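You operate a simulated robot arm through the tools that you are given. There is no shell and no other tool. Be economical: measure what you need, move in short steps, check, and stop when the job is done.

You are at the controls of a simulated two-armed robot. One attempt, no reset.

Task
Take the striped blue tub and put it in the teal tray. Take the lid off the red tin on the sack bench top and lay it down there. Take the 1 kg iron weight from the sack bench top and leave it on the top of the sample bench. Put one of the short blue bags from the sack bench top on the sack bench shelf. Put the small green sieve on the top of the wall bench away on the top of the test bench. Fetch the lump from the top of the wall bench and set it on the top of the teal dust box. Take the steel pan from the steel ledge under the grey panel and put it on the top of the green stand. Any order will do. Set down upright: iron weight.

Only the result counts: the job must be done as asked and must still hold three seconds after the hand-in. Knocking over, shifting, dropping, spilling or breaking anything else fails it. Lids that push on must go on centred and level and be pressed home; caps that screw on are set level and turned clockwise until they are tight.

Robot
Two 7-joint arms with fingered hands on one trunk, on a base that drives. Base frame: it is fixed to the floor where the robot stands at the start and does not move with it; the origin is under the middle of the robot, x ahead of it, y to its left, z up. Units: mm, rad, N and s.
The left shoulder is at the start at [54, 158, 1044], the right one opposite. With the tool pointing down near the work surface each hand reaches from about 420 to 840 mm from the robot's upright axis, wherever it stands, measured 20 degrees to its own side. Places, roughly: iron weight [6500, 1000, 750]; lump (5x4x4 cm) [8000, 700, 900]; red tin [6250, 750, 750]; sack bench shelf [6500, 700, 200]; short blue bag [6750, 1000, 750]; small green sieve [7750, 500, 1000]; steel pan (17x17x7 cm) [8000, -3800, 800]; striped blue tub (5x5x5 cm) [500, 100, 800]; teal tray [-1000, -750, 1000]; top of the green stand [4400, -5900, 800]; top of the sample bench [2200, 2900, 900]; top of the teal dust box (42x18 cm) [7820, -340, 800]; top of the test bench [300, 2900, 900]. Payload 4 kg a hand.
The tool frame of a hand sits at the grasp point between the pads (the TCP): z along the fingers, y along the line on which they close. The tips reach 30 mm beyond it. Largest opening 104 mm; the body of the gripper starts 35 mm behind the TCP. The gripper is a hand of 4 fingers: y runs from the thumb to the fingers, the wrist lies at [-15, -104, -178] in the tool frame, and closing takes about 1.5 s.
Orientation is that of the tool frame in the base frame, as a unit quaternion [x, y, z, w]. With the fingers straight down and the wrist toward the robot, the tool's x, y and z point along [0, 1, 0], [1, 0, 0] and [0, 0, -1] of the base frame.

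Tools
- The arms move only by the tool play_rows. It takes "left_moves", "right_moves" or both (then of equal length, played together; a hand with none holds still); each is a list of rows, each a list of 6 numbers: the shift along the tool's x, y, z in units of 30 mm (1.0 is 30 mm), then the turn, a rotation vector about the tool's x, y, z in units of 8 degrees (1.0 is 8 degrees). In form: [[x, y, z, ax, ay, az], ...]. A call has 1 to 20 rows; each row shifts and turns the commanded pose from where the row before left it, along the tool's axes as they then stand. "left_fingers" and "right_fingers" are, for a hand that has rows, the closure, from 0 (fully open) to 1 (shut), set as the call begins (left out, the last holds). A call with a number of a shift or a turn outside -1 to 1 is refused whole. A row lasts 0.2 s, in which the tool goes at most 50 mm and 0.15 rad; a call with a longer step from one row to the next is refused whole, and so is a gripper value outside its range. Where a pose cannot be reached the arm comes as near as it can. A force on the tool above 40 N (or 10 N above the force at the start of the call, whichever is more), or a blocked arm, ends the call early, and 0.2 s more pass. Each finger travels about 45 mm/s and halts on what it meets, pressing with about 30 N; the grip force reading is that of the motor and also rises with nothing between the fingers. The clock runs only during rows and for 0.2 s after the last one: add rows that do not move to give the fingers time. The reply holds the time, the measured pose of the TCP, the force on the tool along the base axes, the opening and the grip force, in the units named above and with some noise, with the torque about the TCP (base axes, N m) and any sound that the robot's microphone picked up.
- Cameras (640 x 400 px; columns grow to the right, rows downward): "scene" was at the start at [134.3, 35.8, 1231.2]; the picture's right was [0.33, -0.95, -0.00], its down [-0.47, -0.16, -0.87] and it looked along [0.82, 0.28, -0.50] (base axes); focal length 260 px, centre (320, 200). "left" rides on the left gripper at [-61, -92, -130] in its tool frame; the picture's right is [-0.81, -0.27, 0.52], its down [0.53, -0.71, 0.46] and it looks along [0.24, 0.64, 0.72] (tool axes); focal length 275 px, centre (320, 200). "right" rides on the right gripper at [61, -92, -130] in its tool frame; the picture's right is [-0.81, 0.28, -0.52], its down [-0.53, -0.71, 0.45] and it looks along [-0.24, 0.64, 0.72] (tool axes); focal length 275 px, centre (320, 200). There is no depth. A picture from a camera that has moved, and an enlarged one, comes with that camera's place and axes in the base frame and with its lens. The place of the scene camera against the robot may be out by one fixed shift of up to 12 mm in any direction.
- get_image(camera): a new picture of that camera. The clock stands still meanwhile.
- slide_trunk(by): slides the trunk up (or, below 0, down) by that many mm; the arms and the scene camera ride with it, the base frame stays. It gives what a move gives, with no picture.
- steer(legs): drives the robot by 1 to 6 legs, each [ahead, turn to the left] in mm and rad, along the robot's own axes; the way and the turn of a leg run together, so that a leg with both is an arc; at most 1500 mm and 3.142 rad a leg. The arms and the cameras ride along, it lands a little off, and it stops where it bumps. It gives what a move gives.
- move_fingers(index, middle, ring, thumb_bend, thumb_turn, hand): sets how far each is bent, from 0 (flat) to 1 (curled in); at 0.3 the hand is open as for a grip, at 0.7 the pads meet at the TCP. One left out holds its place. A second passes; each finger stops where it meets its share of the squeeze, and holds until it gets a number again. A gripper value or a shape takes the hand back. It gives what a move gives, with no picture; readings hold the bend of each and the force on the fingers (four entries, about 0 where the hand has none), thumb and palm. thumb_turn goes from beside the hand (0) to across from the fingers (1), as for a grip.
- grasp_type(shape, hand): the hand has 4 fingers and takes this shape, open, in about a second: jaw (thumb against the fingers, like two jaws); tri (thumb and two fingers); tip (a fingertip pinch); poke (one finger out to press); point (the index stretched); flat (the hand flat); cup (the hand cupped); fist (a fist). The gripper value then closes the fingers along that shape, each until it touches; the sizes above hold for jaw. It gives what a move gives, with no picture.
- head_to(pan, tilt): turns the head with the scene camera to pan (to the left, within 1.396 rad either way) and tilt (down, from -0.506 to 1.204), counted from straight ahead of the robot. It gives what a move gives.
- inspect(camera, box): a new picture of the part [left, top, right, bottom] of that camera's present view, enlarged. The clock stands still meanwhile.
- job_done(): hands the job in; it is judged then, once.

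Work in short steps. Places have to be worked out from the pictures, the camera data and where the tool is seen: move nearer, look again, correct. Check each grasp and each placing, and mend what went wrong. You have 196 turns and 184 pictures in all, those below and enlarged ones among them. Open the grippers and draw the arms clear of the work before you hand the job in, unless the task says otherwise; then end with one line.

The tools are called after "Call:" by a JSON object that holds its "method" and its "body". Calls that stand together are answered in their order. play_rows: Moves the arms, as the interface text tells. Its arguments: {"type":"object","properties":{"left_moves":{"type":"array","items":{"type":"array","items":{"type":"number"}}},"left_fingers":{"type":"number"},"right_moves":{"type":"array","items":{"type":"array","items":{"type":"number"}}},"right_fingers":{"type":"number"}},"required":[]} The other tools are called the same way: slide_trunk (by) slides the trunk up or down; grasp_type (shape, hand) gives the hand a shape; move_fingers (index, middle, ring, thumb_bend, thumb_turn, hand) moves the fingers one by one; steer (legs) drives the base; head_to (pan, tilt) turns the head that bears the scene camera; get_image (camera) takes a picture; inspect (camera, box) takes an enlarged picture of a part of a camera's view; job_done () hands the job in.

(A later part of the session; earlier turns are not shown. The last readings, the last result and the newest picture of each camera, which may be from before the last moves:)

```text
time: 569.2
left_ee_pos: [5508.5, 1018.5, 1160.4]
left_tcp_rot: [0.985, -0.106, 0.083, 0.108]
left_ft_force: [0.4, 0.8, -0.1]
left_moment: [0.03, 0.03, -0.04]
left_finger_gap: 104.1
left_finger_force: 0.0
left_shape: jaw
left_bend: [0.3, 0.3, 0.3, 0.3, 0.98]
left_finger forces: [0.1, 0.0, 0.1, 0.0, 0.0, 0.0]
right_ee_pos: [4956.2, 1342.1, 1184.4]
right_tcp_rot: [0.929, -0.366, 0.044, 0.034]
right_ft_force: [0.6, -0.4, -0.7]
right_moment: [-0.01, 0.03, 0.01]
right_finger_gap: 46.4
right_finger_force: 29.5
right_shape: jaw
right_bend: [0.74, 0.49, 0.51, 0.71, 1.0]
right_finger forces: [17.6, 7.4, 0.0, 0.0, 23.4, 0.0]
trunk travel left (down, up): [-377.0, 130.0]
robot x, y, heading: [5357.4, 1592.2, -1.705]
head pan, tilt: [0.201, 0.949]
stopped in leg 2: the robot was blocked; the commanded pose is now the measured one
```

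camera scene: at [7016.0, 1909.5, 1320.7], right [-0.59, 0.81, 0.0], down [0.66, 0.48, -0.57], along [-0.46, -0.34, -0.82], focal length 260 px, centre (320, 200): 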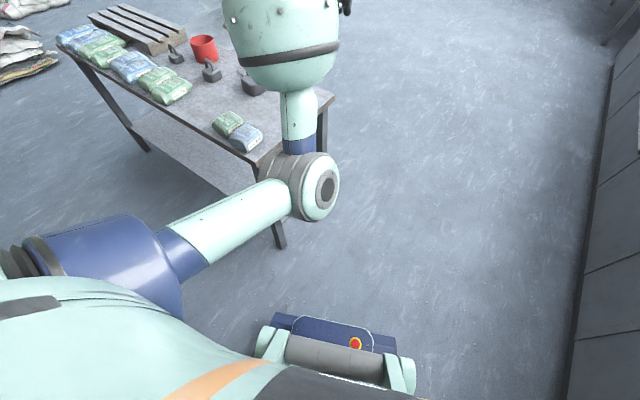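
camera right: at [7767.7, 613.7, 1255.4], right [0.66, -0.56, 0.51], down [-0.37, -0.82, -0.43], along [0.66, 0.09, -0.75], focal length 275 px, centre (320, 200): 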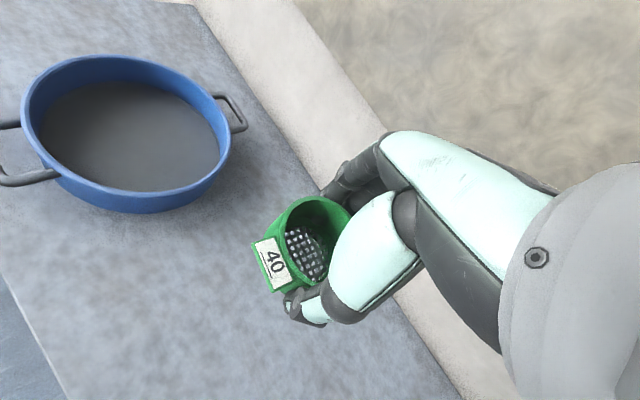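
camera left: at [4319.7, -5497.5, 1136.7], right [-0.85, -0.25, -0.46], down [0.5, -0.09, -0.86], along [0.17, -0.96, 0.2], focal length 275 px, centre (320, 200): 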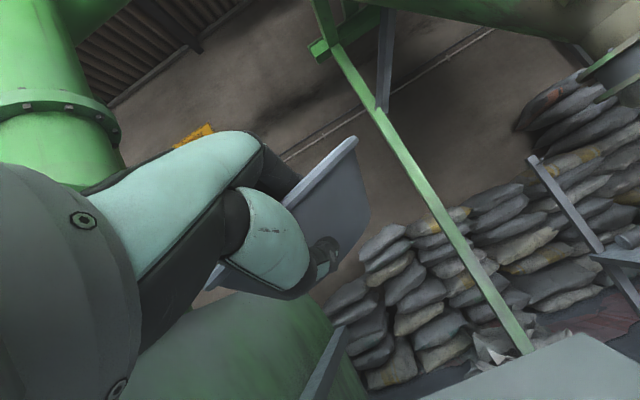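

I continue south and turn to face the bench.

Call:
{"method": "steer", "body": {"legs": [[650, 0], [0, 1.69]]}}

Call:
{"method": "head_to", "body": {"pan": 0, "tilt": 0.45}}

Call:
{"method": "get_image", "body": {"camera": "scene"}}

```text
time: 576.9
left_ee_pos: [5823.7, 1172.3, 1153.6]
left_tcp_rot: [0.73, 0.67, 0.132, -0.002]
left_ft_force: [-3.1, 5.7, -0.5]
left_moment: [-0.44, -0.09, -0.16]
left_finger_gap: 104.0
left_finger_force: 0.1
left_shape: jaw
left_bend: [0.3, 0.3, 0.3, 0.3, 0.98]
left_finger forces: [0.0, 0.1, 0.0, 0.0, 0.1, 0.0]
right_ee_pos: [5564.1, 574.0, 1184.7]
right_tcp_rot: [0.889, 0.456, 0.037, -0.02]
right_ft_force: [0.0, 0.4, -0.5]
right_moment: [0.05, 0.01, 0.03]
right_finger_gap: 46.0
right_finger_force: 30.3
right_shape: jaw
right_bend: [0.74, 0.49, 0.51, 0.72, 1.0]
right_finger forces: [17.2, 7.0, 0.0, 0.1, 22.1, 0.0]
trunk travel left (down, up): [-377.0, 130.0]
robot x, y, heading: [5271.2, 936.9, -0.028]
head pan, tilt: [0.201, 0.949]
```

```text
time: 577.8
left_ee_pos: [5810.7, 1174.9, 1162.2]
left_tcp_rot: [0.726, 0.672, 0.146, 0.005]
left_ft_force: [0.1, -0.7, -0.1]
left_moment: [0.0, -0.04, -0.01]
left_finger_gap: 104.2
left_finger_force: 0.1
left_shape: jaw
left_bend: [0.3, 0.3, 0.3, 0.3, 0.98]
left_finger forces: [0.0, 0.1, 0.0, 0.0, 0.0, 0.1]
right_ee_pos: [5551.4, 574.7, 1190.8]
right_tcp_rot: [0.889, 0.455, 0.044, -0.019]
right_ft_force: [0.0, 0.3, -2.0]
right_moment: [0.03, -0.02, 0.01]
right_finger_gap: 45.8
right_finger_force: 30.5
right_shape: jaw
right_bend: [0.74, 0.49, 0.51, 0.72, 1.0]
right_finger forces: [17.6, 7.3, 0.0, 0.1, 23.2, 0.0]
trunk travel left (down, up): [-377.0, 130.0]
robot x, y, heading: [5270.0, 932.2, -0.027]
head pan, tilt: [0.0, 0.45]
```

```text
18 pictures are left
camera scene: at [5412.4, 937.8, 1362.0], right [-0.03, -1.0, 0.0], down [-0.45, 0.01, -0.89], along [0.89, -0.03, -0.45], focal length 260 px, centre (320, 200)
```

scene: 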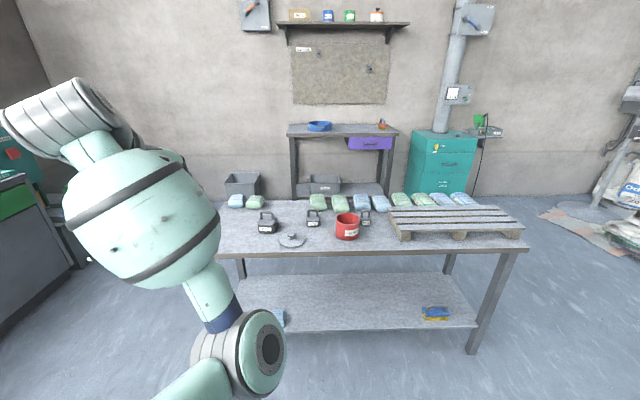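

The bench is intact. I drive up to it, level the left hand, and bring it over the 1 kg weight at about [6426, 936].

Call:
{"method": "steer", "body": {"legs": [[520, 0.027]]}}

Call:
{"method": "play_rows", "body": {"left_moves": [[0, 0, 0, 0.79, -0.68, -0.28], [0, 0, 0, 0.79, -0.68, -0.28], [-0.935, 0.4, 0, 0, 0, 0], [-0.935, 0.4, 0, 0, 0, 0], [-0.935, 0.4, 0, 0, 0, 0], [-0.935, 0.4, 0, 0, 0, 0], [-0.935, 0.4, 0, 0, 0, 0], [-0.935, 0.4, 0, 0, 0, 0], [-0.935, 0.4, 0, 0, 0, 0], [-0.935, 0.4, 0, 0, 0, 0], [0, 0, 1, 0, 0, 0], [0, 0, 1, 0, 0, 0], [0, 0, 1, 0, 0, 0], [0, 0, 1, 0, 0, 0], [0, 0, 1, 0, 0, 0], [0, 0, 1, 0, 0, 0], [0, 0, 0, 0, 0, 0], [0, 0, 0, 0, 0, 0]]}}

Call:
{"method": "get_image", "body": {"camera": "left"}}

```text
time: 580.9
left_ee_pos: [6334.2, 1178.5, 1162.9]
left_tcp_rot: [0.717, 0.682, 0.146, 0.003]
left_ft_force: [0.2, 0.4, 1.0]
left_moment: [-0.04, -0.01, -0.04]
left_finger_gap: 103.9
left_finger_force: 0.1
left_shape: jaw
left_bend: [0.3, 0.3, 0.3, 0.3, 0.98]
left_finger forces: [0.0, 0.0, 0.1, 0.0, 0.1, 0.0]
right_ee_pos: [6089.2, 572.8, 1189.7]
right_tcp_rot: [0.884, 0.465, 0.045, -0.018]
right_ft_force: [0.6, -0.2, -0.4]
right_moment: [0.02, 0.02, -0.03]
right_finger_gap: 45.7
right_finger_force: 29.8
right_shape: jaw
right_bend: [0.74, 0.49, 0.51, 0.72, 1.0]
right_finger forces: [17.7, 7.3, 0.1, 0.1, 23.2, 0.1]
trunk travel left (down, up): [-377.0, 130.0]
robot x, y, heading: [5800.5, 923.0, -0.001]
head pan, tilt: [0.0, 0.45]
```

```text
time: 584.7
left_ee_pos: [6478.4, 976.9, 969.7]
left_tcp_rot: [0.697, 0.717, 0.006, -0.002]
left_ft_force: [0.0, 0.0, 0.0]
left_moment: [-0.02, 0.03, 0.01]
left_finger_gap: 104.0
left_finger_force: 0.0
left_shape: jaw
left_bend: [0.3, 0.3, 0.3, 0.3, 0.97]
left_finger forces: [0.0, 0.1, 0.0, 0.0, 0.0, 0.1]
left hand out of reach, approached as far as the arm can: row 1, 2
right_ee_pos: [6079.1, 571.4, 1199.3]
right_tcp_rot: [0.885, 0.461, 0.057, -0.017]
right_ft_force: [0.9, 0.5, 0.3]
right_moment: [0.01, -0.03, -0.01]
right_finger_gap: 45.7
right_finger_force: 29.9
right_shape: jaw
right_bend: [0.74, 0.49, 0.51, 0.72, 1.0]
right_finger forces: [17.6, 7.1, 0.0, 0.0, 23.0, 0.0]
trunk travel left (down, up): [-377.0, 130.0]
robot x, y, heading: [5800.9, 926.4, -0.003]
head pan, tilt: [0.0, 0.45]
```

```text
17 pictures are left
camera left: at [6387.4, 912.9, 1098.6], right [-0.25, -0.81, -0.53], down [-0.73, 0.52, -0.46], along [0.64, 0.27, -0.72], focal length 275 px, centre (320, 200)
```

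left: 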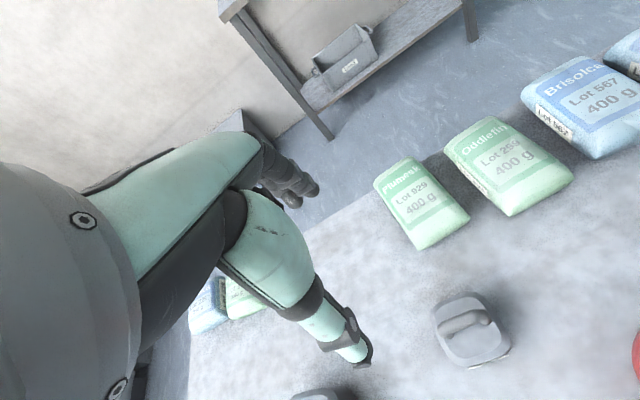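

Weight is at about [6428, 933], handle along y. I shift over it and lower so the fingers straddle the body.

Call:
{"method": "play_rows", "body": {"left_moves": [[-0.7, -0.85, 0, 0, 0, 0], [-0.7, -0.85, 0, 0, 0, 0], [0, 0, 0.9, 0, 0, 0], [0, 0, 0.9, 0, 0, 0], [0, 0, 0.9, 0, 0, 0], [0, 0, 0.9, 0, 0, 0], [0, 0, 0.9, 0, 0, 0], [0, 0, 0.9, 0, 0, 0], [0, 0, 0, 0, 0, 0], [0, 0, 0, 0, 0, 0]]}}

Call:
{"method": "get_image", "body": {"camera": "left"}}

```text
time: 586.9
left_ee_pos: [6431.8, 936.7, 808.1]
left_tcp_rot: [0.696, 0.718, 0.006, -0.001]
left_ft_force: [0.4, 0.0, -0.2]
left_moment: [-0.02, 0.01, 0.04]
left_finger_gap: 104.3
left_finger_force: 0.0
left_shape: jaw
left_bend: [0.3, 0.3, 0.3, 0.3, 0.97]
left_finger forces: [0.0, 0.0, 0.1, 0.1, 0.0, 0.0]
right_ee_pos: [6079.5, 571.1, 1198.8]
right_tcp_rot: [0.886, 0.459, 0.057, -0.018]
right_ft_force: [-0.2, -0.7, -0.6]
right_moment: [-0.02, 0.01, -0.02]
right_finger_gap: 45.8
right_finger_force: 29.9
right_shape: jaw
right_bend: [0.74, 0.49, 0.51, 0.72, 1.0]
right_finger forces: [17.6, 7.1, 0.0, 0.1, 23.0, 0.0]
trunk travel left (down, up): [-377.0, 130.0]
robot x, y, heading: [5798.6, 927.0, -0.003]
head pan, tilt: [0.0, 0.45]
```

```text
16 pictures are left
camera left: at [6341.1, 872.3, 935.7], right [-0.25, -0.81, -0.53], down [-0.73, 0.52, -0.45], along [0.64, 0.27, -0.72], focal length 275 px, centre (320, 200)
```

left: 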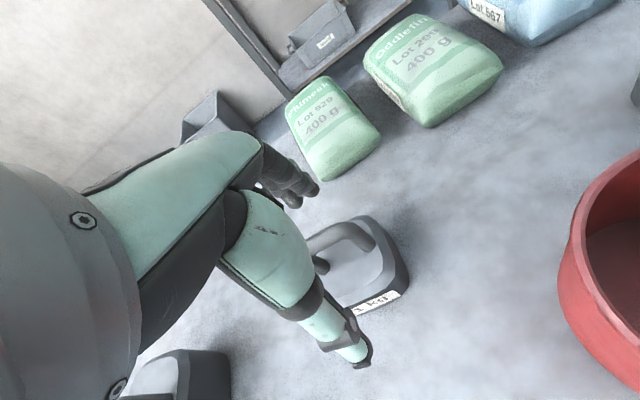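

The weight centre is nearer [6418, 919]. I shift, lower to z≈790, and close on the body.

Call:
{"method": "play_rows", "body": {"left_moves": [[-0.55, -0.4, 0, 0, 0, 0], [0, 0, 0.3, 0, 0, 0], [0, 0, 0.25, 0, 0, 0], [0, 0, 0, 0, 0, 0]]}}

Call:
{"method": "play_rows", "body": {"left_moves": [[0, 0, 0, 0, 0, 0], [0, 0, 0, 0, 0, 0], [0, 0, 0, 0, 0, 0], [0, 0, 0, 0, 0, 0], [0, 0, 0, 0, 0, 0], [0, 0, 0, 0, 0, 0], [0, 0, 0, 0, 0, 0], [0, 0, 0, 0, 0, 0]], "left_fingers": 1}}

Call:
{"method": "get_image", "body": {"camera": "left"}}

```text
time: 587.9
left_ee_pos: [6418.7, 920.3, 790.4]
left_tcp_rot: [0.696, 0.718, 0.006, -0.001]
left_ft_force: [-0.3, 0.0, -1.1]
left_moment: [0.01, -0.02, 0.02]
left_finger_gap: 103.8
left_finger_force: 0.0
left_shape: jaw
left_bend: [0.3, 0.3, 0.3, 0.3, 0.97]
left_finger forces: [0.0, 0.1, 0.0, 0.1, 0.1, 0.1]
right_ee_pos: [6080.1, 571.6, 1199.0]
right_tcp_rot: [0.886, 0.46, 0.057, -0.018]
right_ft_force: [-0.4, 0.4, -0.5]
right_moment: [0.0, 0.01, 0.0]
right_finger_gap: 45.7
right_finger_force: 30.1
right_shape: jaw
right_bend: [0.74, 0.49, 0.51, 0.72, 1.0]
right_finger forces: [17.7, 7.1, 0.0, 0.0, 22.9, 0.1]
trunk travel left (down, up): [-377.0, 130.0]
robot x, y, heading: [5798.1, 922.6, -0.004]
head pan, tilt: [0.0, 0.45]
```

```text
time: 589.7
left_ee_pos: [6419.8, 920.9, 790.9]
left_tcp_rot: [0.696, 0.718, 0.007, -0.001]
left_ft_force: [-3.5, 0.9, 4.6]
left_moment: [-0.05, -0.14, -0.07]
left_finger_gap: 12.3
left_finger_force: 29.8
left_shape: jaw
left_bend: [0.75, 0.52, 0.46, 0.5, 1.0]
left_finger forces: [18.8, 0.0, 4.2, 0.0, 17.0, 0.0]
right_ee_pos: [6078.4, 571.5, 1198.8]
right_tcp_rot: [0.886, 0.46, 0.056, -0.018]
right_ft_force: [-0.6, 0.5, 0.1]
right_moment: [0.0, 0.01, 0.0]
right_finger_gap: 45.9
right_finger_force: 30.5
right_shape: jaw
right_bend: [0.74, 0.49, 0.51, 0.72, 1.0]
right_finger forces: [17.6, 7.2, 0.1, 0.1, 23.0, 0.1]
trunk travel left (down, up): [-377.0, 130.0]
robot x, y, heading: [5799.7, 925.7, -0.005]
head pan, tilt: [0.0, 0.45]
```

```text
15 pictures are left
camera left: at [6328.3, 855.1, 919.1], right [-0.25, -0.81, -0.53], down [-0.73, 0.52, -0.46], along [0.64, 0.27, -0.72], focal length 275 px, centre (320, 200)
```

left: 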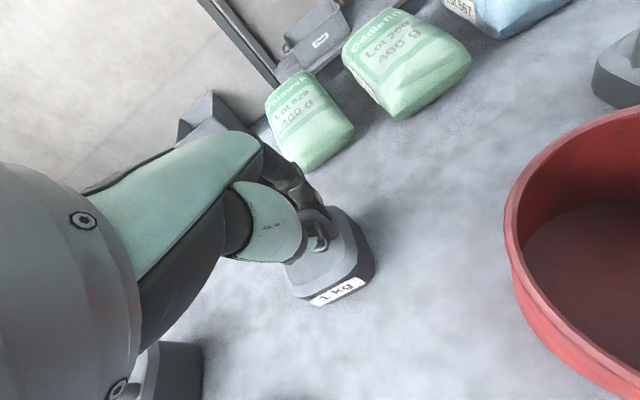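

The hand closed around the handle (gap 12 mm). I lift and check it holds upright.

Call:
{"method": "play_rows", "body": {"left_moves": [[0, 0, -0.3, 0, 0, 0], [0, 0, -0.7, 0, 0, 0], [0, 0, -0.9, 0, 0, 0], [0, 0, -0.9, 0, 0, 0], [0, 0, -0.9, 0, 0, 0], [0, 0, 0, 0, 0, 0]]}}

Call:
{"method": "get_image", "body": {"camera": "left"}}

Call:
{"method": "inspect", "body": {"camera": "scene", "box": [240, 140, 440, 320]}}

```text
time: 591.1
left_ee_pos: [6420.4, 917.9, 896.5]
left_tcp_rot: [0.697, 0.717, 0.004, -0.003]
left_ft_force: [0.9, 0.7, -10.1]
left_moment: [-0.02, 0.12, 0.03]
left_finger_gap: 12.2
left_finger_force: 29.9
left_shape: jaw
left_bend: [0.74, 0.52, 0.49, 0.5, 1.0]
left_finger forces: [16.8, 0.0, 2.0, 0.0, 15.9, 0.0]
right_ee_pos: [6081.1, 570.6, 1198.5]
right_tcp_rot: [0.886, 0.46, 0.056, -0.018]
right_ft_force: [0.0, 0.1, -1.1]
right_moment: [0.03, -0.01, 0.02]
right_finger_gap: 46.0
right_finger_force: 30.5
right_shape: jaw
right_bend: [0.74, 0.49, 0.51, 0.72, 1.0]
right_finger forces: [17.6, 7.0, 0.0, 0.0, 22.9, 0.0]
trunk travel left (down, up): [-377.0, 130.0]
robot x, y, heading: [5797.4, 922.4, -0.002]
head pan, tilt: [0.0, 0.45]
```

```text
14 pictures are left
camera left: at [6329.6, 854.1, 1026.7], right [-0.25, -0.81, -0.53], down [-0.73, 0.52, -0.45], along [0.64, 0.27, -0.72], focal length 275 px, centre (320, 200)
```

left: 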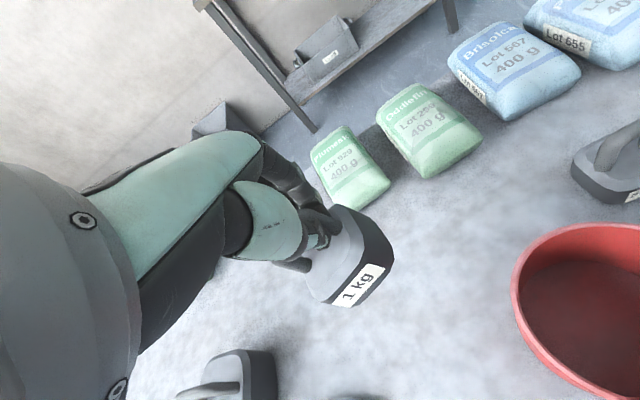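

```text
2.22 times, centred on (340, 230) of scene
camera zoom: at [5942.6, 932.1, 1361.8], right [0.0, -1.0, 0.0], down [-0.45, 0.0, -0.89], along [0.89, 0.0, -0.45], focal length 578 px, centre (276, 133)
```

zoom: 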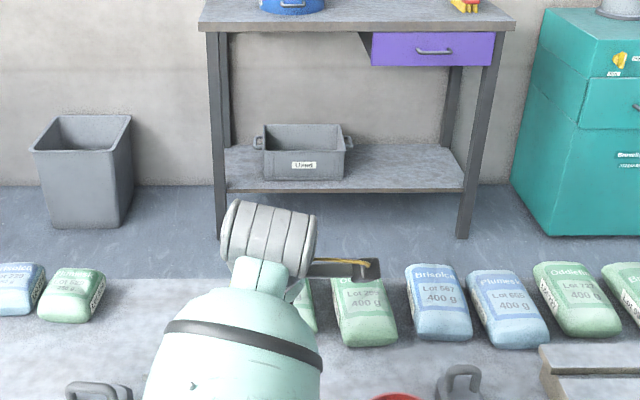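

The weight is held (10 N). I raise it, draw back, reverse, and drive to the sample bench.

Call:
{"method": "play_rows", "body": {"left_moves": [[0, 0, -0.9, 0, 0, 0], [0, 0, -0.9, 0, 0, 0], [0, 0, -0.9, 0, 0, 0], [0, 0, -0.9, 0, 0, 0], [0, 0, -0.9, 0, 0, 0], [0, 0, -0.9, 0, 0, 0], [0.5, -0.7, 0, 0, 0, 0], [0.5, -0.7, 0, 0, 0, 0], [0.5, -0.7, 0, 0, 0, 0], [0.5, -0.7, 0, 0, 0, 0]]}}

Call:
{"method": "steer", "body": {"legs": [[-450, 0], [0, 2.859], [1500, 0], [1400, 0], [0, -1.288]]}}

Call:
{"method": "head_to", "body": {"pan": 0, "tilt": 0.45}}

Call:
{"method": "get_image", "body": {"camera": "scene"}}

```text
time: 593.3
left_ee_pos: [6348.0, 975.4, 1046.7]
left_tcp_rot: [0.696, 0.718, 0.006, -0.001]
left_ft_force: [1.0, 0.5, -9.3]
left_moment: [-0.01, 0.11, 0.02]
left_finger_gap: 12.1
left_finger_force: 30.6
left_shape: jaw
left_bend: [0.74, 0.52, 0.49, 0.5, 1.0]
left_finger forces: [15.6, 0.1, 2.1, 0.1, 14.7, 0.0]
left hand out of reach, approached as far as the arm can: row 9, 10
right_ee_pos: [6080.8, 571.0, 1199.0]
right_tcp_rot: [0.886, 0.46, 0.057, -0.017]
right_ft_force: [0.0, 0.1, -0.9]
right_moment: [0.0, -0.02, -0.01]
right_finger_gap: 45.9
right_finger_force: 29.9
right_shape: jaw
right_bend: [0.74, 0.49, 0.51, 0.72, 1.0]
right_finger forces: [17.6, 6.9, 0.1, 0.1, 22.9, 0.0]
trunk travel left (down, up): [-377.0, 130.0]
robot x, y, heading: [5802.0, 922.5, -0.004]
head pan, tilt: [0.0, 0.45]
```

```text
time: 619.4
left_ee_pos: [2520.7, 2266.8, 1046.1]
left_tcp_rot: [-0.026, 1.0, 0.004, -0.005]
left_ft_force: [0.5, 0.3, -9.7]
left_moment: [-0.11, 0.04, -0.03]
left_finger_gap: 11.1
left_finger_force: 30.1
left_shape: jaw
left_bend: [0.74, 0.52, 0.5, 0.52, 1.0]
left_finger forces: [10.9, 0.1, 1.7, 0.0, 13.2, 0.1]
right_ee_pos: [2929.8, 2007.5, 1198.3]
right_tcp_rot: [0.285, 0.957, 0.016, -0.047]
right_ft_force: [0.0, -0.2, -0.5]
right_moment: [-0.03, -0.03, 0.0]
right_finger_gap: 44.7
right_finger_force: 30.1
right_shape: jaw
right_bend: [0.74, 0.5, 0.51, 0.72, 1.0]
right_finger forces: [16.9, 6.4, 0.0, 0.0, 21.6, 0.0]
trunk travel left (down, up): [-377.0, 130.0]
robot x, y, heading: [2570.7, 1718.3, 1.59]
head pan, tilt: [0.0, 0.45]
```

```text
time: 620.0
left_ee_pos: [2520.8, 2258.1, 1054.9]
left_tcp_rot: [-0.025, 1.0, 0.018, -0.004]
left_ft_force: [-0.5, 0.8, -10.7]
left_moment: [-0.1, 0.05, -0.02]
left_finger_gap: 11.0
left_finger_force: 30.3
left_shape: jaw
left_bend: [0.75, 0.52, 0.49, 0.53, 1.0]
left_finger forces: [13.6, 0.0, 1.6, 0.0, 16.3, 0.0]
right_ee_pos: [2929.2, 1994.6, 1199.6]
right_tcp_rot: [0.286, 0.957, 0.02, -0.049]
right_ft_force: [-0.4, 0.6, -0.7]
right_moment: [-0.01, -0.01, 0.0]
right_finger_gap: 44.7
right_finger_force: 29.7
right_shape: jaw
right_bend: [0.74, 0.5, 0.51, 0.72, 1.0]
right_finger forces: [17.4, 6.8, 0.0, 0.0, 22.2, 0.1]
trunk travel left (down, up): [-377.0, 130.0]
robot x, y, heading: [2570.9, 1716.7, 1.587]
head pan, tilt: [0.0, 0.45]
```

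```text
12 pictures are left
camera scene: at [2571.6, 1866.4, 1361.8], right [1.0, 0.02, 0.0], down [0.01, -0.45, -0.89], along [-0.02, 0.89, -0.45], focal length 260 px, centre (320, 200)
```

scene: 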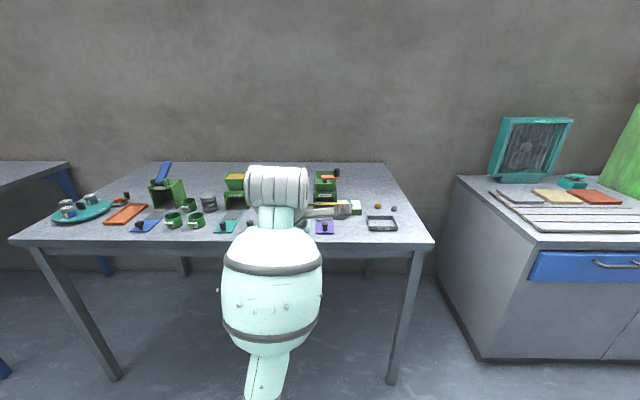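

A free spot on the sample bench is at its right rear, about [2830, 2950]. I drive closer to [2930, 2190].

Call:
{"method": "steer", "body": {"legs": [[0, -0.665], [580, 0], [0, 0.65]]}}

Call:
{"method": "get_image", "body": {"camera": "left"}}

```text
time: 625.2
left_ee_pos: [3176.7, 2602.8, 1062.7]
left_tcp_rot: [0.297, 0.954, 0.044, 0.011]
left_ft_force: [-0.4, -0.2, -10.6]
left_moment: [-0.03, 0.15, -0.01]
left_finger_gap: 10.6
left_finger_force: 30.0
left_shape: jaw
left_bend: [0.75, 0.52, 0.49, 0.53, 1.0]
left_finger forces: [4.9, 0.0, 2.1, 0.0, 19.1, 0.0]
right_ee_pos: [3338.5, 2139.0, 1214.5]
right_tcp_rot: [0.577, 0.814, 0.044, -0.046]
right_ft_force: [-0.3, -0.5, -0.7]
right_moment: [0.02, -0.01, -0.01]
right_finger_gap: 44.2
right_finger_force: 30.1
right_shape: jaw
right_bend: [0.74, 0.5, 0.51, 0.72, 1.0]
right_finger forces: [17.6, 6.5, 0.0, 0.0, 22.6, 0.0]
trunk travel left (down, up): [-377.0, 130.0]
robot x, y, heading: [2906.9, 2155.9, 0.953]
head pan, tilt: [0.0, 0.45]
stopped in leg 3: the robot was blocked; the commanded pose is now the measured one
```

```text
11 pictures are left
camera left: at [3169.2, 2483.1, 1183.1], right [0.53, -0.65, -0.54], down [-0.82, -0.25, -0.51], along [0.2, 0.72, -0.66], focal length 275 px, centre (320, 200)
```

left: 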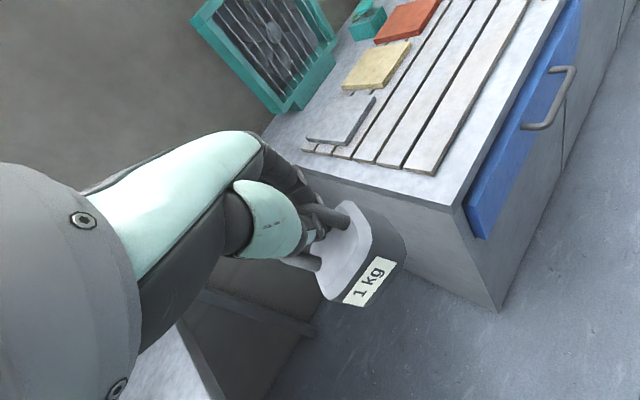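

The turn was blocked near the bench leg; I back off slightly and turn to face the bench.

Call:
{"method": "steer", "body": {"legs": [[-90, 0], [0, 0.62]]}}

```text
time: 628.0
left_ee_pos: [2812.4, 2605.9, 1053.7]
left_tcp_rot: [-0.009, 0.999, 0.045, -0.002]
left_ft_force: [-0.4, -0.5, -9.8]
left_moment: [-0.14, 0.07, -0.01]
left_finger_gap: 10.6
left_finger_force: 29.6
left_shape: jaw
left_bend: [0.75, 0.52, 0.49, 0.53, 1.0]
left_finger forces: [7.1, 0.1, 2.8, 0.0, 21.9, 0.0]
right_ee_pos: [3216.1, 2325.3, 1220.2]
right_tcp_rot: [0.298, 0.953, 0.019, -0.057]
right_ft_force: [0.2, -0.9, -0.4]
right_moment: [-0.01, 0.01, 0.03]
right_finger_gap: 44.1
right_finger_force: 30.3
right_shape: jaw
right_bend: [0.74, 0.5, 0.51, 0.72, 1.0]
right_finger forces: [17.3, 6.0, 0.1, 0.1, 21.9, 0.0]
trunk travel left (down, up): [-377.0, 130.0]
robot x, y, heading: [2857.6, 2082.9, 1.578]
head pan, tilt: [0.0, 0.45]
```

I drive 80 mm closer, level the hand, and carry the weight over the free spot.

Call:
{"method": "steer", "body": {"legs": [[85, 0]]}}

Call:
{"method": "play_rows", "body": {"left_moves": [[0, 0, 0, 0.65, 0, 0], [-0.14, 0.97, 0, 0, 0, 0], [-0.14, 0.97, 0, 0, 0, 0], [-0.14, 0.97, 0, 0, 0, 0], [-0.14, 0.97, 0, 0, 0, 0], [-0.14, 0.97, 0, 0, 0, 0], [-0.14, 0.97, 0, 0, 0, 0], [-0.14, 0.97, 0, 0, 0, 0], [0, 0, 0, 0, 0, 0], [0, 0, 0, 0, 0, 0]]}}

Call:
{"method": "get_image", "body": {"camera": "left"}}

```text
time: 629.1
left_ee_pos: [2813.8, 2662.6, 1068.5]
left_tcp_rot: [-0.008, 0.998, 0.062, -0.002]
left_ft_force: [0.8, -1.8, -9.4]
left_moment: [-0.22, 0.04, 0.02]
left_finger_gap: 10.4
left_finger_force: 30.4
left_shape: jaw
left_bend: [0.75, 0.52, 0.49, 0.53, 1.0]
left_finger forces: [8.3, 0.0, 2.5, 0.1, 21.3, 0.1]
right_ee_pos: [3216.8, 2379.2, 1225.9]
right_tcp_rot: [0.296, 0.953, 0.032, -0.062]
right_ft_force: [0.1, -0.3, -0.1]
right_moment: [-0.04, -0.06, 0.01]
right_finger_gap: 44.1
right_finger_force: 29.9
right_shape: jaw
right_bend: [0.74, 0.5, 0.51, 0.72, 1.0]
right_finger forces: [17.6, 6.3, 0.0, 0.1, 22.3, 0.1]
trunk travel left (down, up): [-377.0, 130.0]
robot x, y, heading: [2856.6, 2164.7, 1.576]
head pan, tilt: [0.0, 0.45]
```

```text
time: 631.3
left_ee_pos: [2842.3, 2897.5, 1040.8]
left_tcp_rot: [-0.009, 1.0, 0.014, 0.0]
left_ft_force: [-0.4, -0.2, -8.9]
left_moment: [-0.14, 0.05, -0.02]
left_finger_gap: 10.1
left_finger_force: 29.8
left_shape: jaw
left_bend: [0.75, 0.52, 0.49, 0.53, 1.0]
left_finger forces: [6.2, 0.0, 3.1, 0.1, 21.7, 0.0]
left hand out of reach, approached as far as the arm can: row 1
right_ee_pos: [3214.7, 2384.8, 1226.2]
right_tcp_rot: [0.297, 0.953, 0.03, -0.061]
right_ft_force: [-0.2, -0.4, -0.6]
right_moment: [-0.04, 0.02, 0.0]
right_finger_gap: 44.0
right_finger_force: 29.7
right_shape: jaw
right_bend: [0.74, 0.5, 0.51, 0.72, 1.0]
right_finger forces: [17.5, 6.0, 0.0, 0.1, 22.3, 0.0]
trunk travel left (down, up): [-377.0, 130.0]
robot x, y, heading: [2854.3, 2168.7, 1.579]
head pan, tilt: [0.0, 0.45]
```

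```text
10 pictures are left
camera left: at [2903.5, 2804.5, 1168.0], right [0.81, -0.25, -0.53], down [-0.52, -0.71, -0.48], along [-0.26, 0.66, -0.71], focal length 275 px, centre (320, 200)
```

left: 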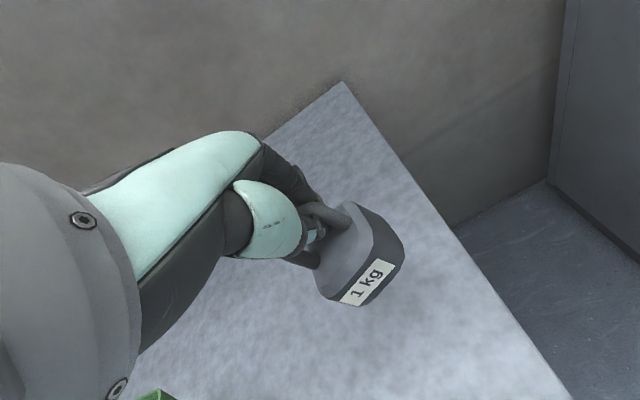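

The weight is above a clear area, slightly close to the right edge; I shift 30 mm left and lower carefully.

Call:
{"method": "play_rows", "body": {"left_moves": [[0.5, 0, 0, 0.2, 0, 0], [0.5, 0, 0.7, 0, 0, 0], [0, 0, 0.8, 0, 0, 0], [0, 0, 0.8, 0, 0, 0], [0, 0, 0.4, 0, 0, 0], [0, 0, 0.3, 0, 0, 0], [0, 0, 0.3, 0, 0, 0], [0, 0, 0.2, 0, 0, 0], [0, 0, 0, 0, 0, 0]]}}

Call:
{"method": "get_image", "body": {"camera": "left"}}

```text
time: 633.3
left_ee_pos: [2812.7, 2899.0, 940.4]
left_tcp_rot: [-0.008, 1.0, 0.004, 0.0]
left_ft_force: [4.6, -0.9, 11.5]
left_moment: [0.32, 0.01, -0.1]
left_finger_gap: 10.5
left_finger_force: 29.9
left_shape: jaw
left_bend: [0.75, 0.52, 0.49, 0.55, 1.0]
left_finger forces: [5.5, 0.0, 2.4, 0.1, 19.2, 0.0]
right_ee_pos: [3216.3, 2384.7, 1226.6]
right_tcp_rot: [0.297, 0.952, 0.031, -0.062]
right_ft_force: [0.9, -0.2, -0.6]
right_moment: [0.0, 0.0, -0.02]
right_finger_gap: 43.9
right_finger_force: 30.4
right_shape: jaw
right_bend: [0.74, 0.5, 0.51, 0.72, 1.0]
right_finger forces: [17.6, 6.1, 0.0, 0.0, 22.3, 0.0]
trunk travel left (down, up): [-377.0, 130.0]
robot x, y, heading: [2855.6, 2165.9, 1.573]
head pan, tilt: [0.0, 0.45]
```

```text
9 pictures are left
camera left: at [2875.5, 2807.4, 1070.1], right [0.81, -0.26, -0.52], down [-0.52, -0.72, -0.46], along [-0.25, 0.65, -0.72], focal length 275 px, centre (320, 200)
```

left: 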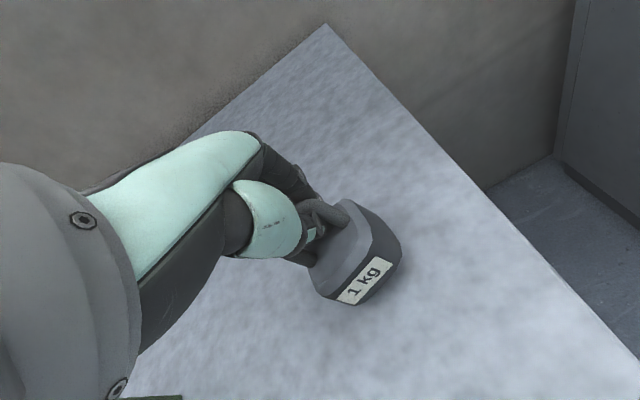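

The bench carries the weight. I open the hand and rise straight up.

Call:
{"method": "play_rows", "body": {"left_moves": [[0, 0, 0, 0, 0, 0], [0, 0, 0, 0, 0, 0], [0, 0, 0, 0, 0, 0], [0, 0, 0, 0, 0, 0], [0, 0, 0, 0, 0, 0], [0, 0, 0, 0, 0, 0], [0, 0, 0, 0, 0, 0]], "left_fingers": 0}}

Call:
{"method": "play_rows", "body": {"left_moves": [[0, 0, -0.4, 0, 0, 0], [0, 0, -0.8, 0, 0, 0], [0, 0, -0.9, 0, 0, 0], [0, 0, -0.9, 0, 0, 0], [0, 0, -0.9, 0, 0, 0], [0, 0, -0.9, 0, 0, 0], [0, 0, 0, 0, 0, 0]]}}

Call:
{"method": "get_image", "body": {"camera": "left"}}

```text
time: 634.9
left_ee_pos: [2811.7, 2900.4, 936.2]
left_tcp_rot: [-0.008, 1.0, 0.0, -0.001]
left_ft_force: [0.0, 0.1, 0.0]
left_moment: [0.0, 0.01, 0.02]
left_finger_gap: 103.3
left_finger_force: 0.1
left_shape: jaw
left_bend: [0.3, 0.3, 0.3, 0.3, 0.98]
left_finger forces: [0.0, 0.1, 0.0, 0.0, 0.0, 0.0]
right_ee_pos: [3215.5, 2386.2, 1225.5]
right_tcp_rot: [0.296, 0.953, 0.03, -0.061]
right_ft_force: [0.8, 0.2, -0.4]
right_moment: [0.02, 0.01, 0.0]
right_finger_gap: 44.1
right_finger_force: 30.1
right_shape: jaw
right_bend: [0.74, 0.5, 0.51, 0.72, 1.0]
right_finger forces: [17.6, 6.1, 0.0, 0.1, 22.2, 0.0]
trunk travel left (down, up): [-377.0, 130.0]
robot x, y, heading: [2855.6, 2166.5, 1.58]
head pan, tilt: [0.0, 0.45]
```

```text
time: 636.5
left_ee_pos: [2810.6, 2900.1, 1082.4]
left_tcp_rot: [-0.007, 1.0, 0.0, -0.001]
left_ft_force: [0.0, -0.7, 0.8]
left_moment: [0.04, 0.0, -0.02]
left_finger_gap: 103.8
left_finger_force: 0.0
left_shape: jaw
left_bend: [0.3, 0.3, 0.3, 0.3, 0.98]
left_finger forces: [0.0, 0.1, 0.1, 0.0, 0.1, 0.1]
right_ee_pos: [3215.4, 2385.5, 1224.7]
right_tcp_rot: [0.297, 0.952, 0.03, -0.061]
right_ft_force: [-0.4, -0.1, -0.8]
right_moment: [-0.02, 0.02, -0.01]
right_finger_gap: 44.0
right_finger_force: 30.1
right_shape: jaw
right_bend: [0.74, 0.5, 0.51, 0.72, 1.0]
right_finger forces: [17.6, 6.2, 0.0, 0.0, 22.3, 0.0]
trunk travel left (down, up): [-377.0, 130.0]
robot x, y, heading: [2856.3, 2168.2, 1.578]
head pan, tilt: [0.0, 0.45]
```

```text
8 pictures are left
camera left: at [2873.2, 2809.8, 1211.8], right [0.81, -0.26, -0.52], down [-0.52, -0.72, -0.45], along [-0.25, 0.64, -0.72], focal length 275 px, centre (320, 200)
```

left: 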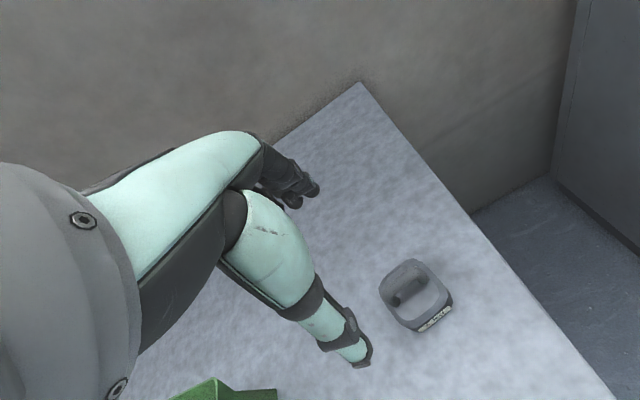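

The weight stands upright. I back off, tuck the left hand, and drive west to the test bench.

Call:
{"method": "steer", "body": {"legs": [[-420, 0]]}}

Call:
{"method": "play_rows", "body": {"left_moves": [[0.3, -0.8, 0, 0, 0, 0], [0.3, -0.8, 0, 0, 0, 0], [0.3, -0.8, 0, 0, 0, 0], [0.3, -0.8, 0, 0, 0, 0], [0.3, -0.8, 0, 0, 0, 0]]}}

Call:
{"method": "steer", "body": {"legs": [[0, 1.56], [1400, 0], [1150, 0], [0, -1.571]]}}

Call:
{"method": "get_image", "body": {"camera": "scene"}}

```text
time: 639.1
left_ee_pos: [2811.1, 2481.7, 1081.0]
left_tcp_rot: [-0.01, 1.0, 0.0, -0.001]
left_ft_force: [0.1, -1.4, 0.1]
left_moment: [-0.03, 0.01, 0.01]
left_finger_gap: 103.7
left_finger_force: 0.0
left_shape: jaw
left_bend: [0.3, 0.3, 0.3, 0.3, 0.98]
left_finger forces: [0.1, 0.0, 0.0, 0.1, 0.0, 0.0]
right_ee_pos: [3218.3, 1969.9, 1225.7]
right_tcp_rot: [0.296, 0.953, 0.03, -0.061]
right_ft_force: [-0.4, 0.7, -0.5]
right_moment: [0.01, -0.03, 0.01]
right_finger_gap: 44.2
right_finger_force: 30.1
right_shape: jaw
right_bend: [0.74, 0.5, 0.51, 0.72, 1.0]
right_finger forces: [17.6, 6.1, 0.1, 0.1, 22.1, 0.0]
trunk travel left (down, up): [-377.0, 130.0]
robot x, y, heading: [2861.8, 1751.2, 1.583]
head pan, tilt: [0.0, 0.45]
```

```text
time: 640.3
left_ee_pos: [2768.8, 2346.8, 1089.6]
left_tcp_rot: [-0.008, 1.0, 0.006, -0.001]
left_ft_force: [-0.4, -0.3, 0.2]
left_moment: [0.0, 0.0, -0.01]
left_finger_gap: 103.7
left_finger_force: 0.0
left_shape: jaw
left_bend: [0.3, 0.3, 0.3, 0.3, 0.98]
left_finger forces: [0.0, 0.0, 0.0, 0.1, 0.0, 0.1]
right_ee_pos: [3218.4, 1954.4, 1228.0]
right_tcp_rot: [0.296, 0.952, 0.035, -0.063]
right_ft_force: [0.3, 0.5, -0.8]
right_moment: [-0.01, -0.04, 0.0]
right_finger_gap: 44.3
right_finger_force: 29.8
right_shape: jaw
right_bend: [0.74, 0.5, 0.51, 0.73, 1.0]
right_finger forces: [17.6, 6.2, 0.0, 0.1, 22.5, 0.0]
trunk travel left (down, up): [-377.0, 130.0]
robot x, y, heading: [2855.4, 1749.2, 1.578]
head pan, tilt: [0.0, 0.45]
```

```text
time: 660.4
left_ee_pos: [227.6, 2394.3, 1091.3]
left_tcp_rot: [0.006, 1.0, 0.006, 0.0]
left_ft_force: [-0.1, 0.3, -0.4]
left_moment: [0.02, -0.04, 0.02]
left_finger_gap: 103.9
left_finger_force: 0.2
left_shape: jaw
left_bend: [0.3, 0.3, 0.3, 0.3, 0.98]
left_finger forces: [0.0, 0.0, 0.0, 0.0, 0.1, 0.0]
right_ee_pos: [665.9, 1989.8, 1232.5]
right_tcp_rot: [0.309, 0.948, 0.032, -0.065]
right_ft_force: [0.5, -1.0, -1.4]
right_moment: [0.03, -0.01, 0.01]
right_finger_gap: 43.5
right_finger_force: 30.3
right_shape: jaw
right_bend: [0.74, 0.51, 0.51, 0.73, 1.0]
right_finger forces: [17.0, 5.4, 0.1, 0.1, 21.1, 0.1]
trunk travel left (down, up): [-377.0, 130.0]
robot x, y, heading: [290.6, 1796.0, 1.546]
head pan, tilt: [0.0, 0.45]
```

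```text
7 pictures are left
camera scene: at [296.2, 1940.8, 1362.1], right [1.0, -0.02, 0.0], down [-0.01, -0.45, -0.89], along [0.02, 0.89, -0.45], focal length 260 px, centre (320, 200)
```

scene: 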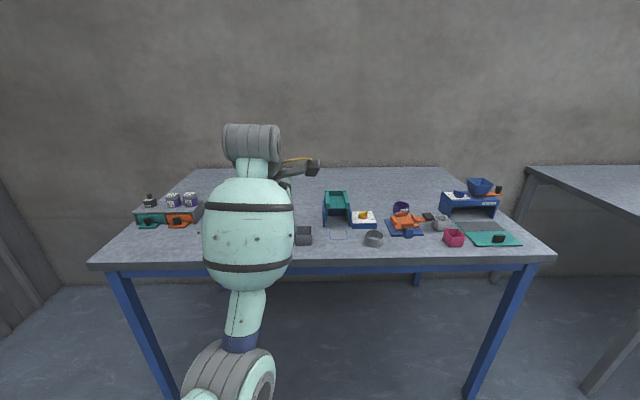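

A free area lies behind the orange tool at about [640, 2985]. I drive closer, straighten the right hand and carry the sieve over it.

Call:
{"method": "steer", "body": {"legs": [[0, -0.338], [448, 0], [0, 0.363]]}}

Call:
{"method": "play_rows", "body": {"right_moves": [[0, 0, 0, 0, -0.5, -0.93], [0, 0, 0, 0, -0.5, -0.93], [0, 0, 0, 0, 0, -0.93], [0.59, 0.955, 0, 0, 0, 0], [0.59, 0.955, 0, 0, 0, 0], [0.59, 0.955, 0, 0, 0, 0], [0.59, 0.955, 0, 0, 0, 0], [0.59, 0.955, 0, 0, 0, 0], [0.59, 0.955, 0, 0, 0, 0], [0.59, 0.955, 0, 0, 0, 0], [0.59, 0.955, 0, 0, 0, 0], [0.59, 0.955, 0, 0, 0, 0], [0.59, 0.955, 0, 0, 0, 0]]}}

```text
time: 665.2
left_ee_pos: [371.0, 2793.0, 1097.5]
left_tcp_rot: [-0.006, 1.0, 0.013, 0.001]
left_ft_force: [-0.4, -0.3, 0.4]
left_moment: [-0.01, 0.0, -0.02]
left_finger_gap: 104.3
left_finger_force: 0.1
left_shape: jaw
left_bend: [0.3, 0.3, 0.3, 0.3, 0.98]
left_finger forces: [0.0, 0.0, 0.0, 0.0, 0.0, 0.0]
right_ee_pos: [817.6, 2398.8, 1237.2]
right_tcp_rot: [0.296, 0.952, 0.035, -0.068]
right_ft_force: [-0.2, 0.7, -0.1]
right_moment: [0.01, -0.02, -0.01]
right_finger_gap: 43.7
right_finger_force: 29.7
right_shape: jaw
right_bend: [0.74, 0.51, 0.51, 0.73, 1.0]
right_finger forces: [17.6, 5.4, 0.0, 0.0, 21.6, 0.0]
trunk travel left (down, up): [-377.0, 130.0]
robot x, y, heading: [451.0, 2207.1, 1.568]
head pan, tilt: [0.0, 0.45]
```

```text
time: 668.0
left_ee_pos: [370.1, 2786.4, 1105.7]
left_tcp_rot: [-0.005, 1.0, 0.029, 0.001]
left_ft_force: [-0.4, 0.2, -0.3]
left_moment: [-0.04, -0.02, -0.01]
left_finger_gap: 104.0
left_finger_force: 0.0
left_shape: jaw
left_bend: [0.3, 0.3, 0.3, 0.3, 0.98]
left_finger forces: [0.0, 0.0, 0.0, 0.0, 0.1, 0.0]
right_ee_pos: [705.8, 2704.7, 1255.0]
right_tcp_rot: [0.108, 0.994, 0.028, 0.006]
right_ft_force: [-0.5, 0.8, -0.3]
right_moment: [-0.02, -0.01, 0.02]
right_finger_gap: 43.2
right_finger_force: 30.4
right_shape: jaw
right_bend: [0.74, 0.51, 0.51, 0.73, 1.0]
right_finger forces: [17.8, 5.3, 0.0, 0.0, 21.7, 0.1]
trunk travel left (down, up): [-377.0, 130.0]
robot x, y, heading: [450.2, 2207.2, 1.569]
head pan, tilt: [0.0, 0.45]
```

I continue over the spot and lower to about z 1010.

Call:
{"method": "play_rows", "body": {"right_moves": [[0.44, 0.97, 0, 0.4, 0, 0], [0.44, 0.97, 0, 0, 0, 0], [0.44, 0.97, 0, 0, 0, 0], [0.44, 0.97, 0, 0, 0, 0], [0.44, 0.97, 0, 0, 0, 0], [0.44, 0.97, 0, 0, 0, 0], [0.44, 0.97, 0, 0, 0, 0], [0.44, 0.97, 0, 0, 0, 0], [0.44, 0.97, 0, 0, 0, 0], [0, 0, 1, 0, 0, 0], [0, 0, 1, 0, 0, 0], [0, 0, 1, 0, 0, 0], [0, 0, 1, 0, 0, 0], [0, 0, 1, 0, 0, 0], [0, 0, 1, 0, 0, 0], [0, 0, 1, 0, 0, 0], [0, 0, 0, 0, 0, 0]]}}

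Call:
{"method": "get_image", "body": {"camera": "right"}}

```text
time: 671.6
left_ee_pos: [369.0, 2784.0, 1106.3]
left_tcp_rot: [-0.006, 1.0, 0.029, 0.0]
left_ft_force: [-0.3, 0.3, -0.7]
left_moment: [-0.03, -0.01, -0.02]
left_finger_gap: 104.0
left_finger_force: 0.0
left_shape: jaw
left_bend: [0.3, 0.3, 0.3, 0.3, 0.98]
left_finger forces: [0.0, 0.1, 0.0, 0.0, 0.0, 0.0]
right_ee_pos: [682.4, 2863.8, 1042.9]
right_tcp_rot: [0.108, 0.994, 0.001, 0.002]
right_ft_force: [-0.5, -0.2, -0.2]
right_moment: [-0.01, -0.02, 0.03]
right_finger_gap: 43.3
right_finger_force: 30.0
right_shape: jaw
right_bend: [0.74, 0.51, 0.51, 0.73, 1.0]
right_finger forces: [17.3, 5.0, 0.1, 0.0, 20.9, 0.1]
right hand out of reach, approached as far as the arm can: row 6, 7, 8, 9
trunk travel left (down, up): [-377.0, 130.0]
robot x, y, heading: [448.9, 2205.4, 1.571]
head pan, tilt: [0.0, 0.45]
```

```text
6 pictures are left
camera right: at [602.8, 2785.5, 1174.1], right [0.85, 0.09, 0.52], down [0.37, -0.81, -0.46], along [0.38, 0.58, -0.72], focal length 275 px, centre (320, 200)
```

right: 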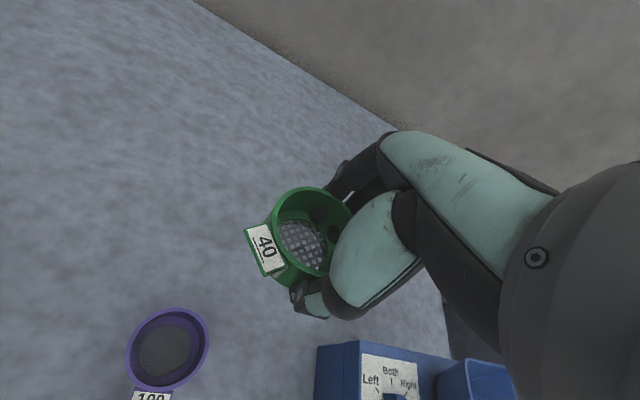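

The area ahead-left is clear. I move 90 mm further and lower to near the bench.

Call:
{"method": "play_rows", "body": {"right_moves": [[0.43, 0.95, 0, 0, 0, 0], [0.43, 0.95, 0.3, 0, 0, 0], [0.43, 0.95, 0.5, 0, 0, 0], [0, 0, 0.8, 0, 0, 0], [0, 0, 0.7, 0, 0, 0], [0, 0, 0.6, 0, 0, 0], [0, 0, 0, 0, 0, 0], [0, 0, 0, 0, 0, 0]]}}

Call:
{"method": "get_image", "body": {"camera": "right"}}

```text
time: 673.4
left_ee_pos: [369.2, 2784.3, 1106.7]
left_tcp_rot: [-0.005, 1.0, 0.029, 0.0]
left_ft_force: [0.1, -0.5, -0.6]
left_moment: [0.01, 0.0, -0.01]
left_finger_gap: 103.8
left_finger_force: 0.0
left_shape: jaw
left_bend: [0.3, 0.3, 0.3, 0.3, 0.98]
left_finger forces: [0.0, 0.1, 0.0, 0.0, 0.0, 0.1]
right_ee_pos: [701.2, 2889.6, 976.7]
right_tcp_rot: [0.108, 0.994, 0.001, 0.001]
right_ft_force: [0.4, -0.8, -1.1]
right_moment: [-0.02, 0.0, 0.01]
right_finger_gap: 43.3
right_finger_force: 29.8
right_shape: jaw
right_bend: [0.74, 0.51, 0.51, 0.73, 1.0]
right_finger forces: [17.0, 4.9, 0.0, 0.0, 20.7, 0.0]
right hand out of reach, approached as far as the arm can: row 2, 3, 4, 5, 6
trunk travel left (down, up): [-377.0, 130.0]
robot x, y, heading: [449.3, 2204.6, 1.569]
head pan, tilt: [0.0, 0.45]
```

```text
5 pictures are left
camera right: at [621.8, 2810.6, 1108.2], right [0.85, 0.09, 0.52], down [0.37, -0.81, -0.46], along [0.38, 0.58, -0.72], focal length 275 px, centre (320, 200)
```

right: 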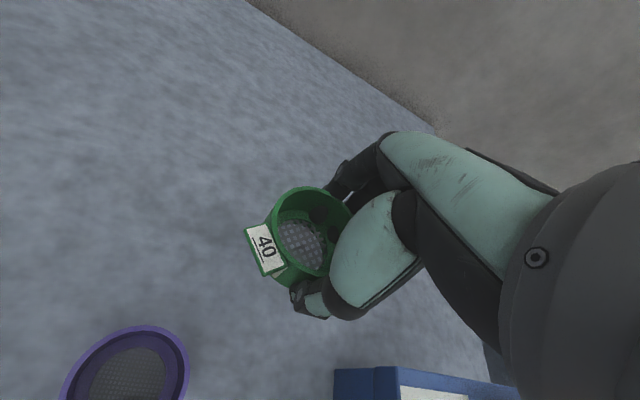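

The arm is at its reach here; I drive 60 mm forward so the sieve sits clear of the other tools, then lower.

Call:
{"method": "steer", "body": {"legs": [[60, 0]]}}

Call:
{"method": "play_rows", "body": {"right_moves": [[0, -0.1, 0.6, 0, 0, 0], [0, 0, 0.5, 0, 0, 0], [0, 0, 0.3, 0, 0, 0], [0, 0, 0.2, 0, 0, 0], [0, 0, 0, 0, 0, 0]]}}

```text
time: 674.4
left_ee_pos: [370.1, 2839.4, 1107.6]
left_tcp_rot: [-0.006, 1.0, 0.028, 0.001]
left_ft_force: [-0.9, 0.0, 0.2]
left_moment: [-0.01, 0.0, 0.0]
left_finger_gap: 103.8
left_finger_force: 0.2
left_shape: jaw
left_bend: [0.3, 0.3, 0.3, 0.3, 0.98]
left_finger forces: [0.0, 0.2, 0.0, 0.0, 0.1, 0.0]
right_ee_pos: [700.8, 2945.0, 977.8]
right_tcp_rot: [0.108, 0.994, 0.003, 0.001]
right_ft_force: [0.0, -0.3, 0.1]
right_moment: [0.03, 0.0, 0.01]
right_finger_gap: 42.9
right_finger_force: 30.1
right_shape: jaw
right_bend: [0.74, 0.51, 0.51, 0.73, 1.0]
right_finger forces: [17.1, 4.9, 0.0, 0.0, 20.9, 0.0]
trunk travel left (down, up): [-377.0, 130.0]
robot x, y, heading: [448.8, 2262.1, 1.567]
head pan, tilt: [0.0, 0.45]
```

```text
time: 675.6
left_ee_pos: [369.4, 2837.6, 1114.0]
left_tcp_rot: [-0.007, 0.999, 0.046, 0.0]
left_ft_force: [-0.2, 0.1, 0.0]
left_moment: [0.01, 0.0, 0.02]
left_finger_gap: 103.8
left_finger_force: 0.0
left_shape: jaw
left_bend: [0.3, 0.3, 0.3, 0.3, 0.97]
left_finger forces: [0.0, 0.1, 0.0, 0.0, 0.1, 0.0]
right_ee_pos: [704.8, 2931.4, 938.8]
right_tcp_rot: [0.108, 0.994, 0.005, -0.001]
right_ft_force: [0.7, -0.1, -0.4]
right_moment: [0.03, 0.01, 0.0]
right_finger_gap: 43.3
right_finger_force: 29.9
right_shape: jaw
right_bend: [0.74, 0.51, 0.51, 0.73, 1.0]
right_finger forces: [17.4, 4.9, 0.0, 0.0, 21.2, 0.0]
right hand out of reach, approached as far as the arm can: row 3
trunk travel left (down, up): [-377.0, 130.0]
robot x, y, heading: [449.3, 2265.9, 1.567]
head pan, tilt: [0.0, 0.45]
```

I continue lowering in small steps to contact.

Call:
{"method": "play_rows", "body": {"right_moves": [[0, 0, 0.2, 0, 0, 0], [0, 0, 0.2, 0, 0, 0], [0, 0, 0.15, 0, 0, 0], [0, 0, 0.15, 0, 0, 0], [0, 0, 0, 0, 0, 0]]}}

Call:
{"method": "get_image", "body": {"camera": "right"}}

```text
time: 676.8
left_ee_pos: [369.4, 2837.4, 1114.9]
left_tcp_rot: [-0.007, 0.999, 0.047, 0.0]
left_ft_force: [0.6, -0.2, 0.2]
left_moment: [0.01, 0.01, -0.01]
left_finger_gap: 104.0
left_finger_force: 0.0
left_shape: jaw
left_bend: [0.3, 0.3, 0.3, 0.3, 0.97]
left_finger forces: [0.0, 0.1, 0.1, 0.0, 0.0, 0.0]
right_ee_pos: [707.9, 2922.7, 924.7]
right_tcp_rot: [0.108, 0.994, 0.007, 0.0]
right_ft_force: [0.5, 0.5, -0.1]
right_moment: [-0.01, -0.02, 0.01]
right_finger_gap: 43.2
right_finger_force: 30.6
right_shape: jaw
right_bend: [0.74, 0.51, 0.51, 0.73, 1.0]
right_finger forces: [17.4, 5.0, 0.0, 0.0, 21.2, 0.0]
right hand out of reach, approached as far as the arm can: row 1, 2, 4
trunk travel left (down, up): [-377.0, 130.0]
robot x, y, heading: [446.9, 2268.1, 1.572]
head pan, tilt: [0.0, 0.45]
```

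```text
4 pictures are left
camera right: at [629.8, 2843.8, 1054.8], right [0.85, 0.09, 0.52], down [0.37, -0.8, -0.47], along [0.38, 0.59, -0.72], focal length 275 px, centre (320, 200)
```

right: 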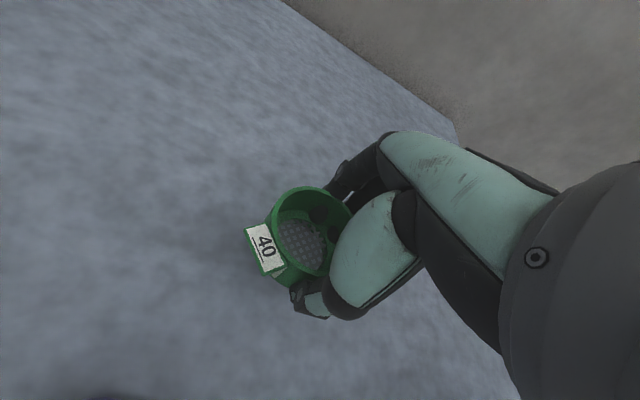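

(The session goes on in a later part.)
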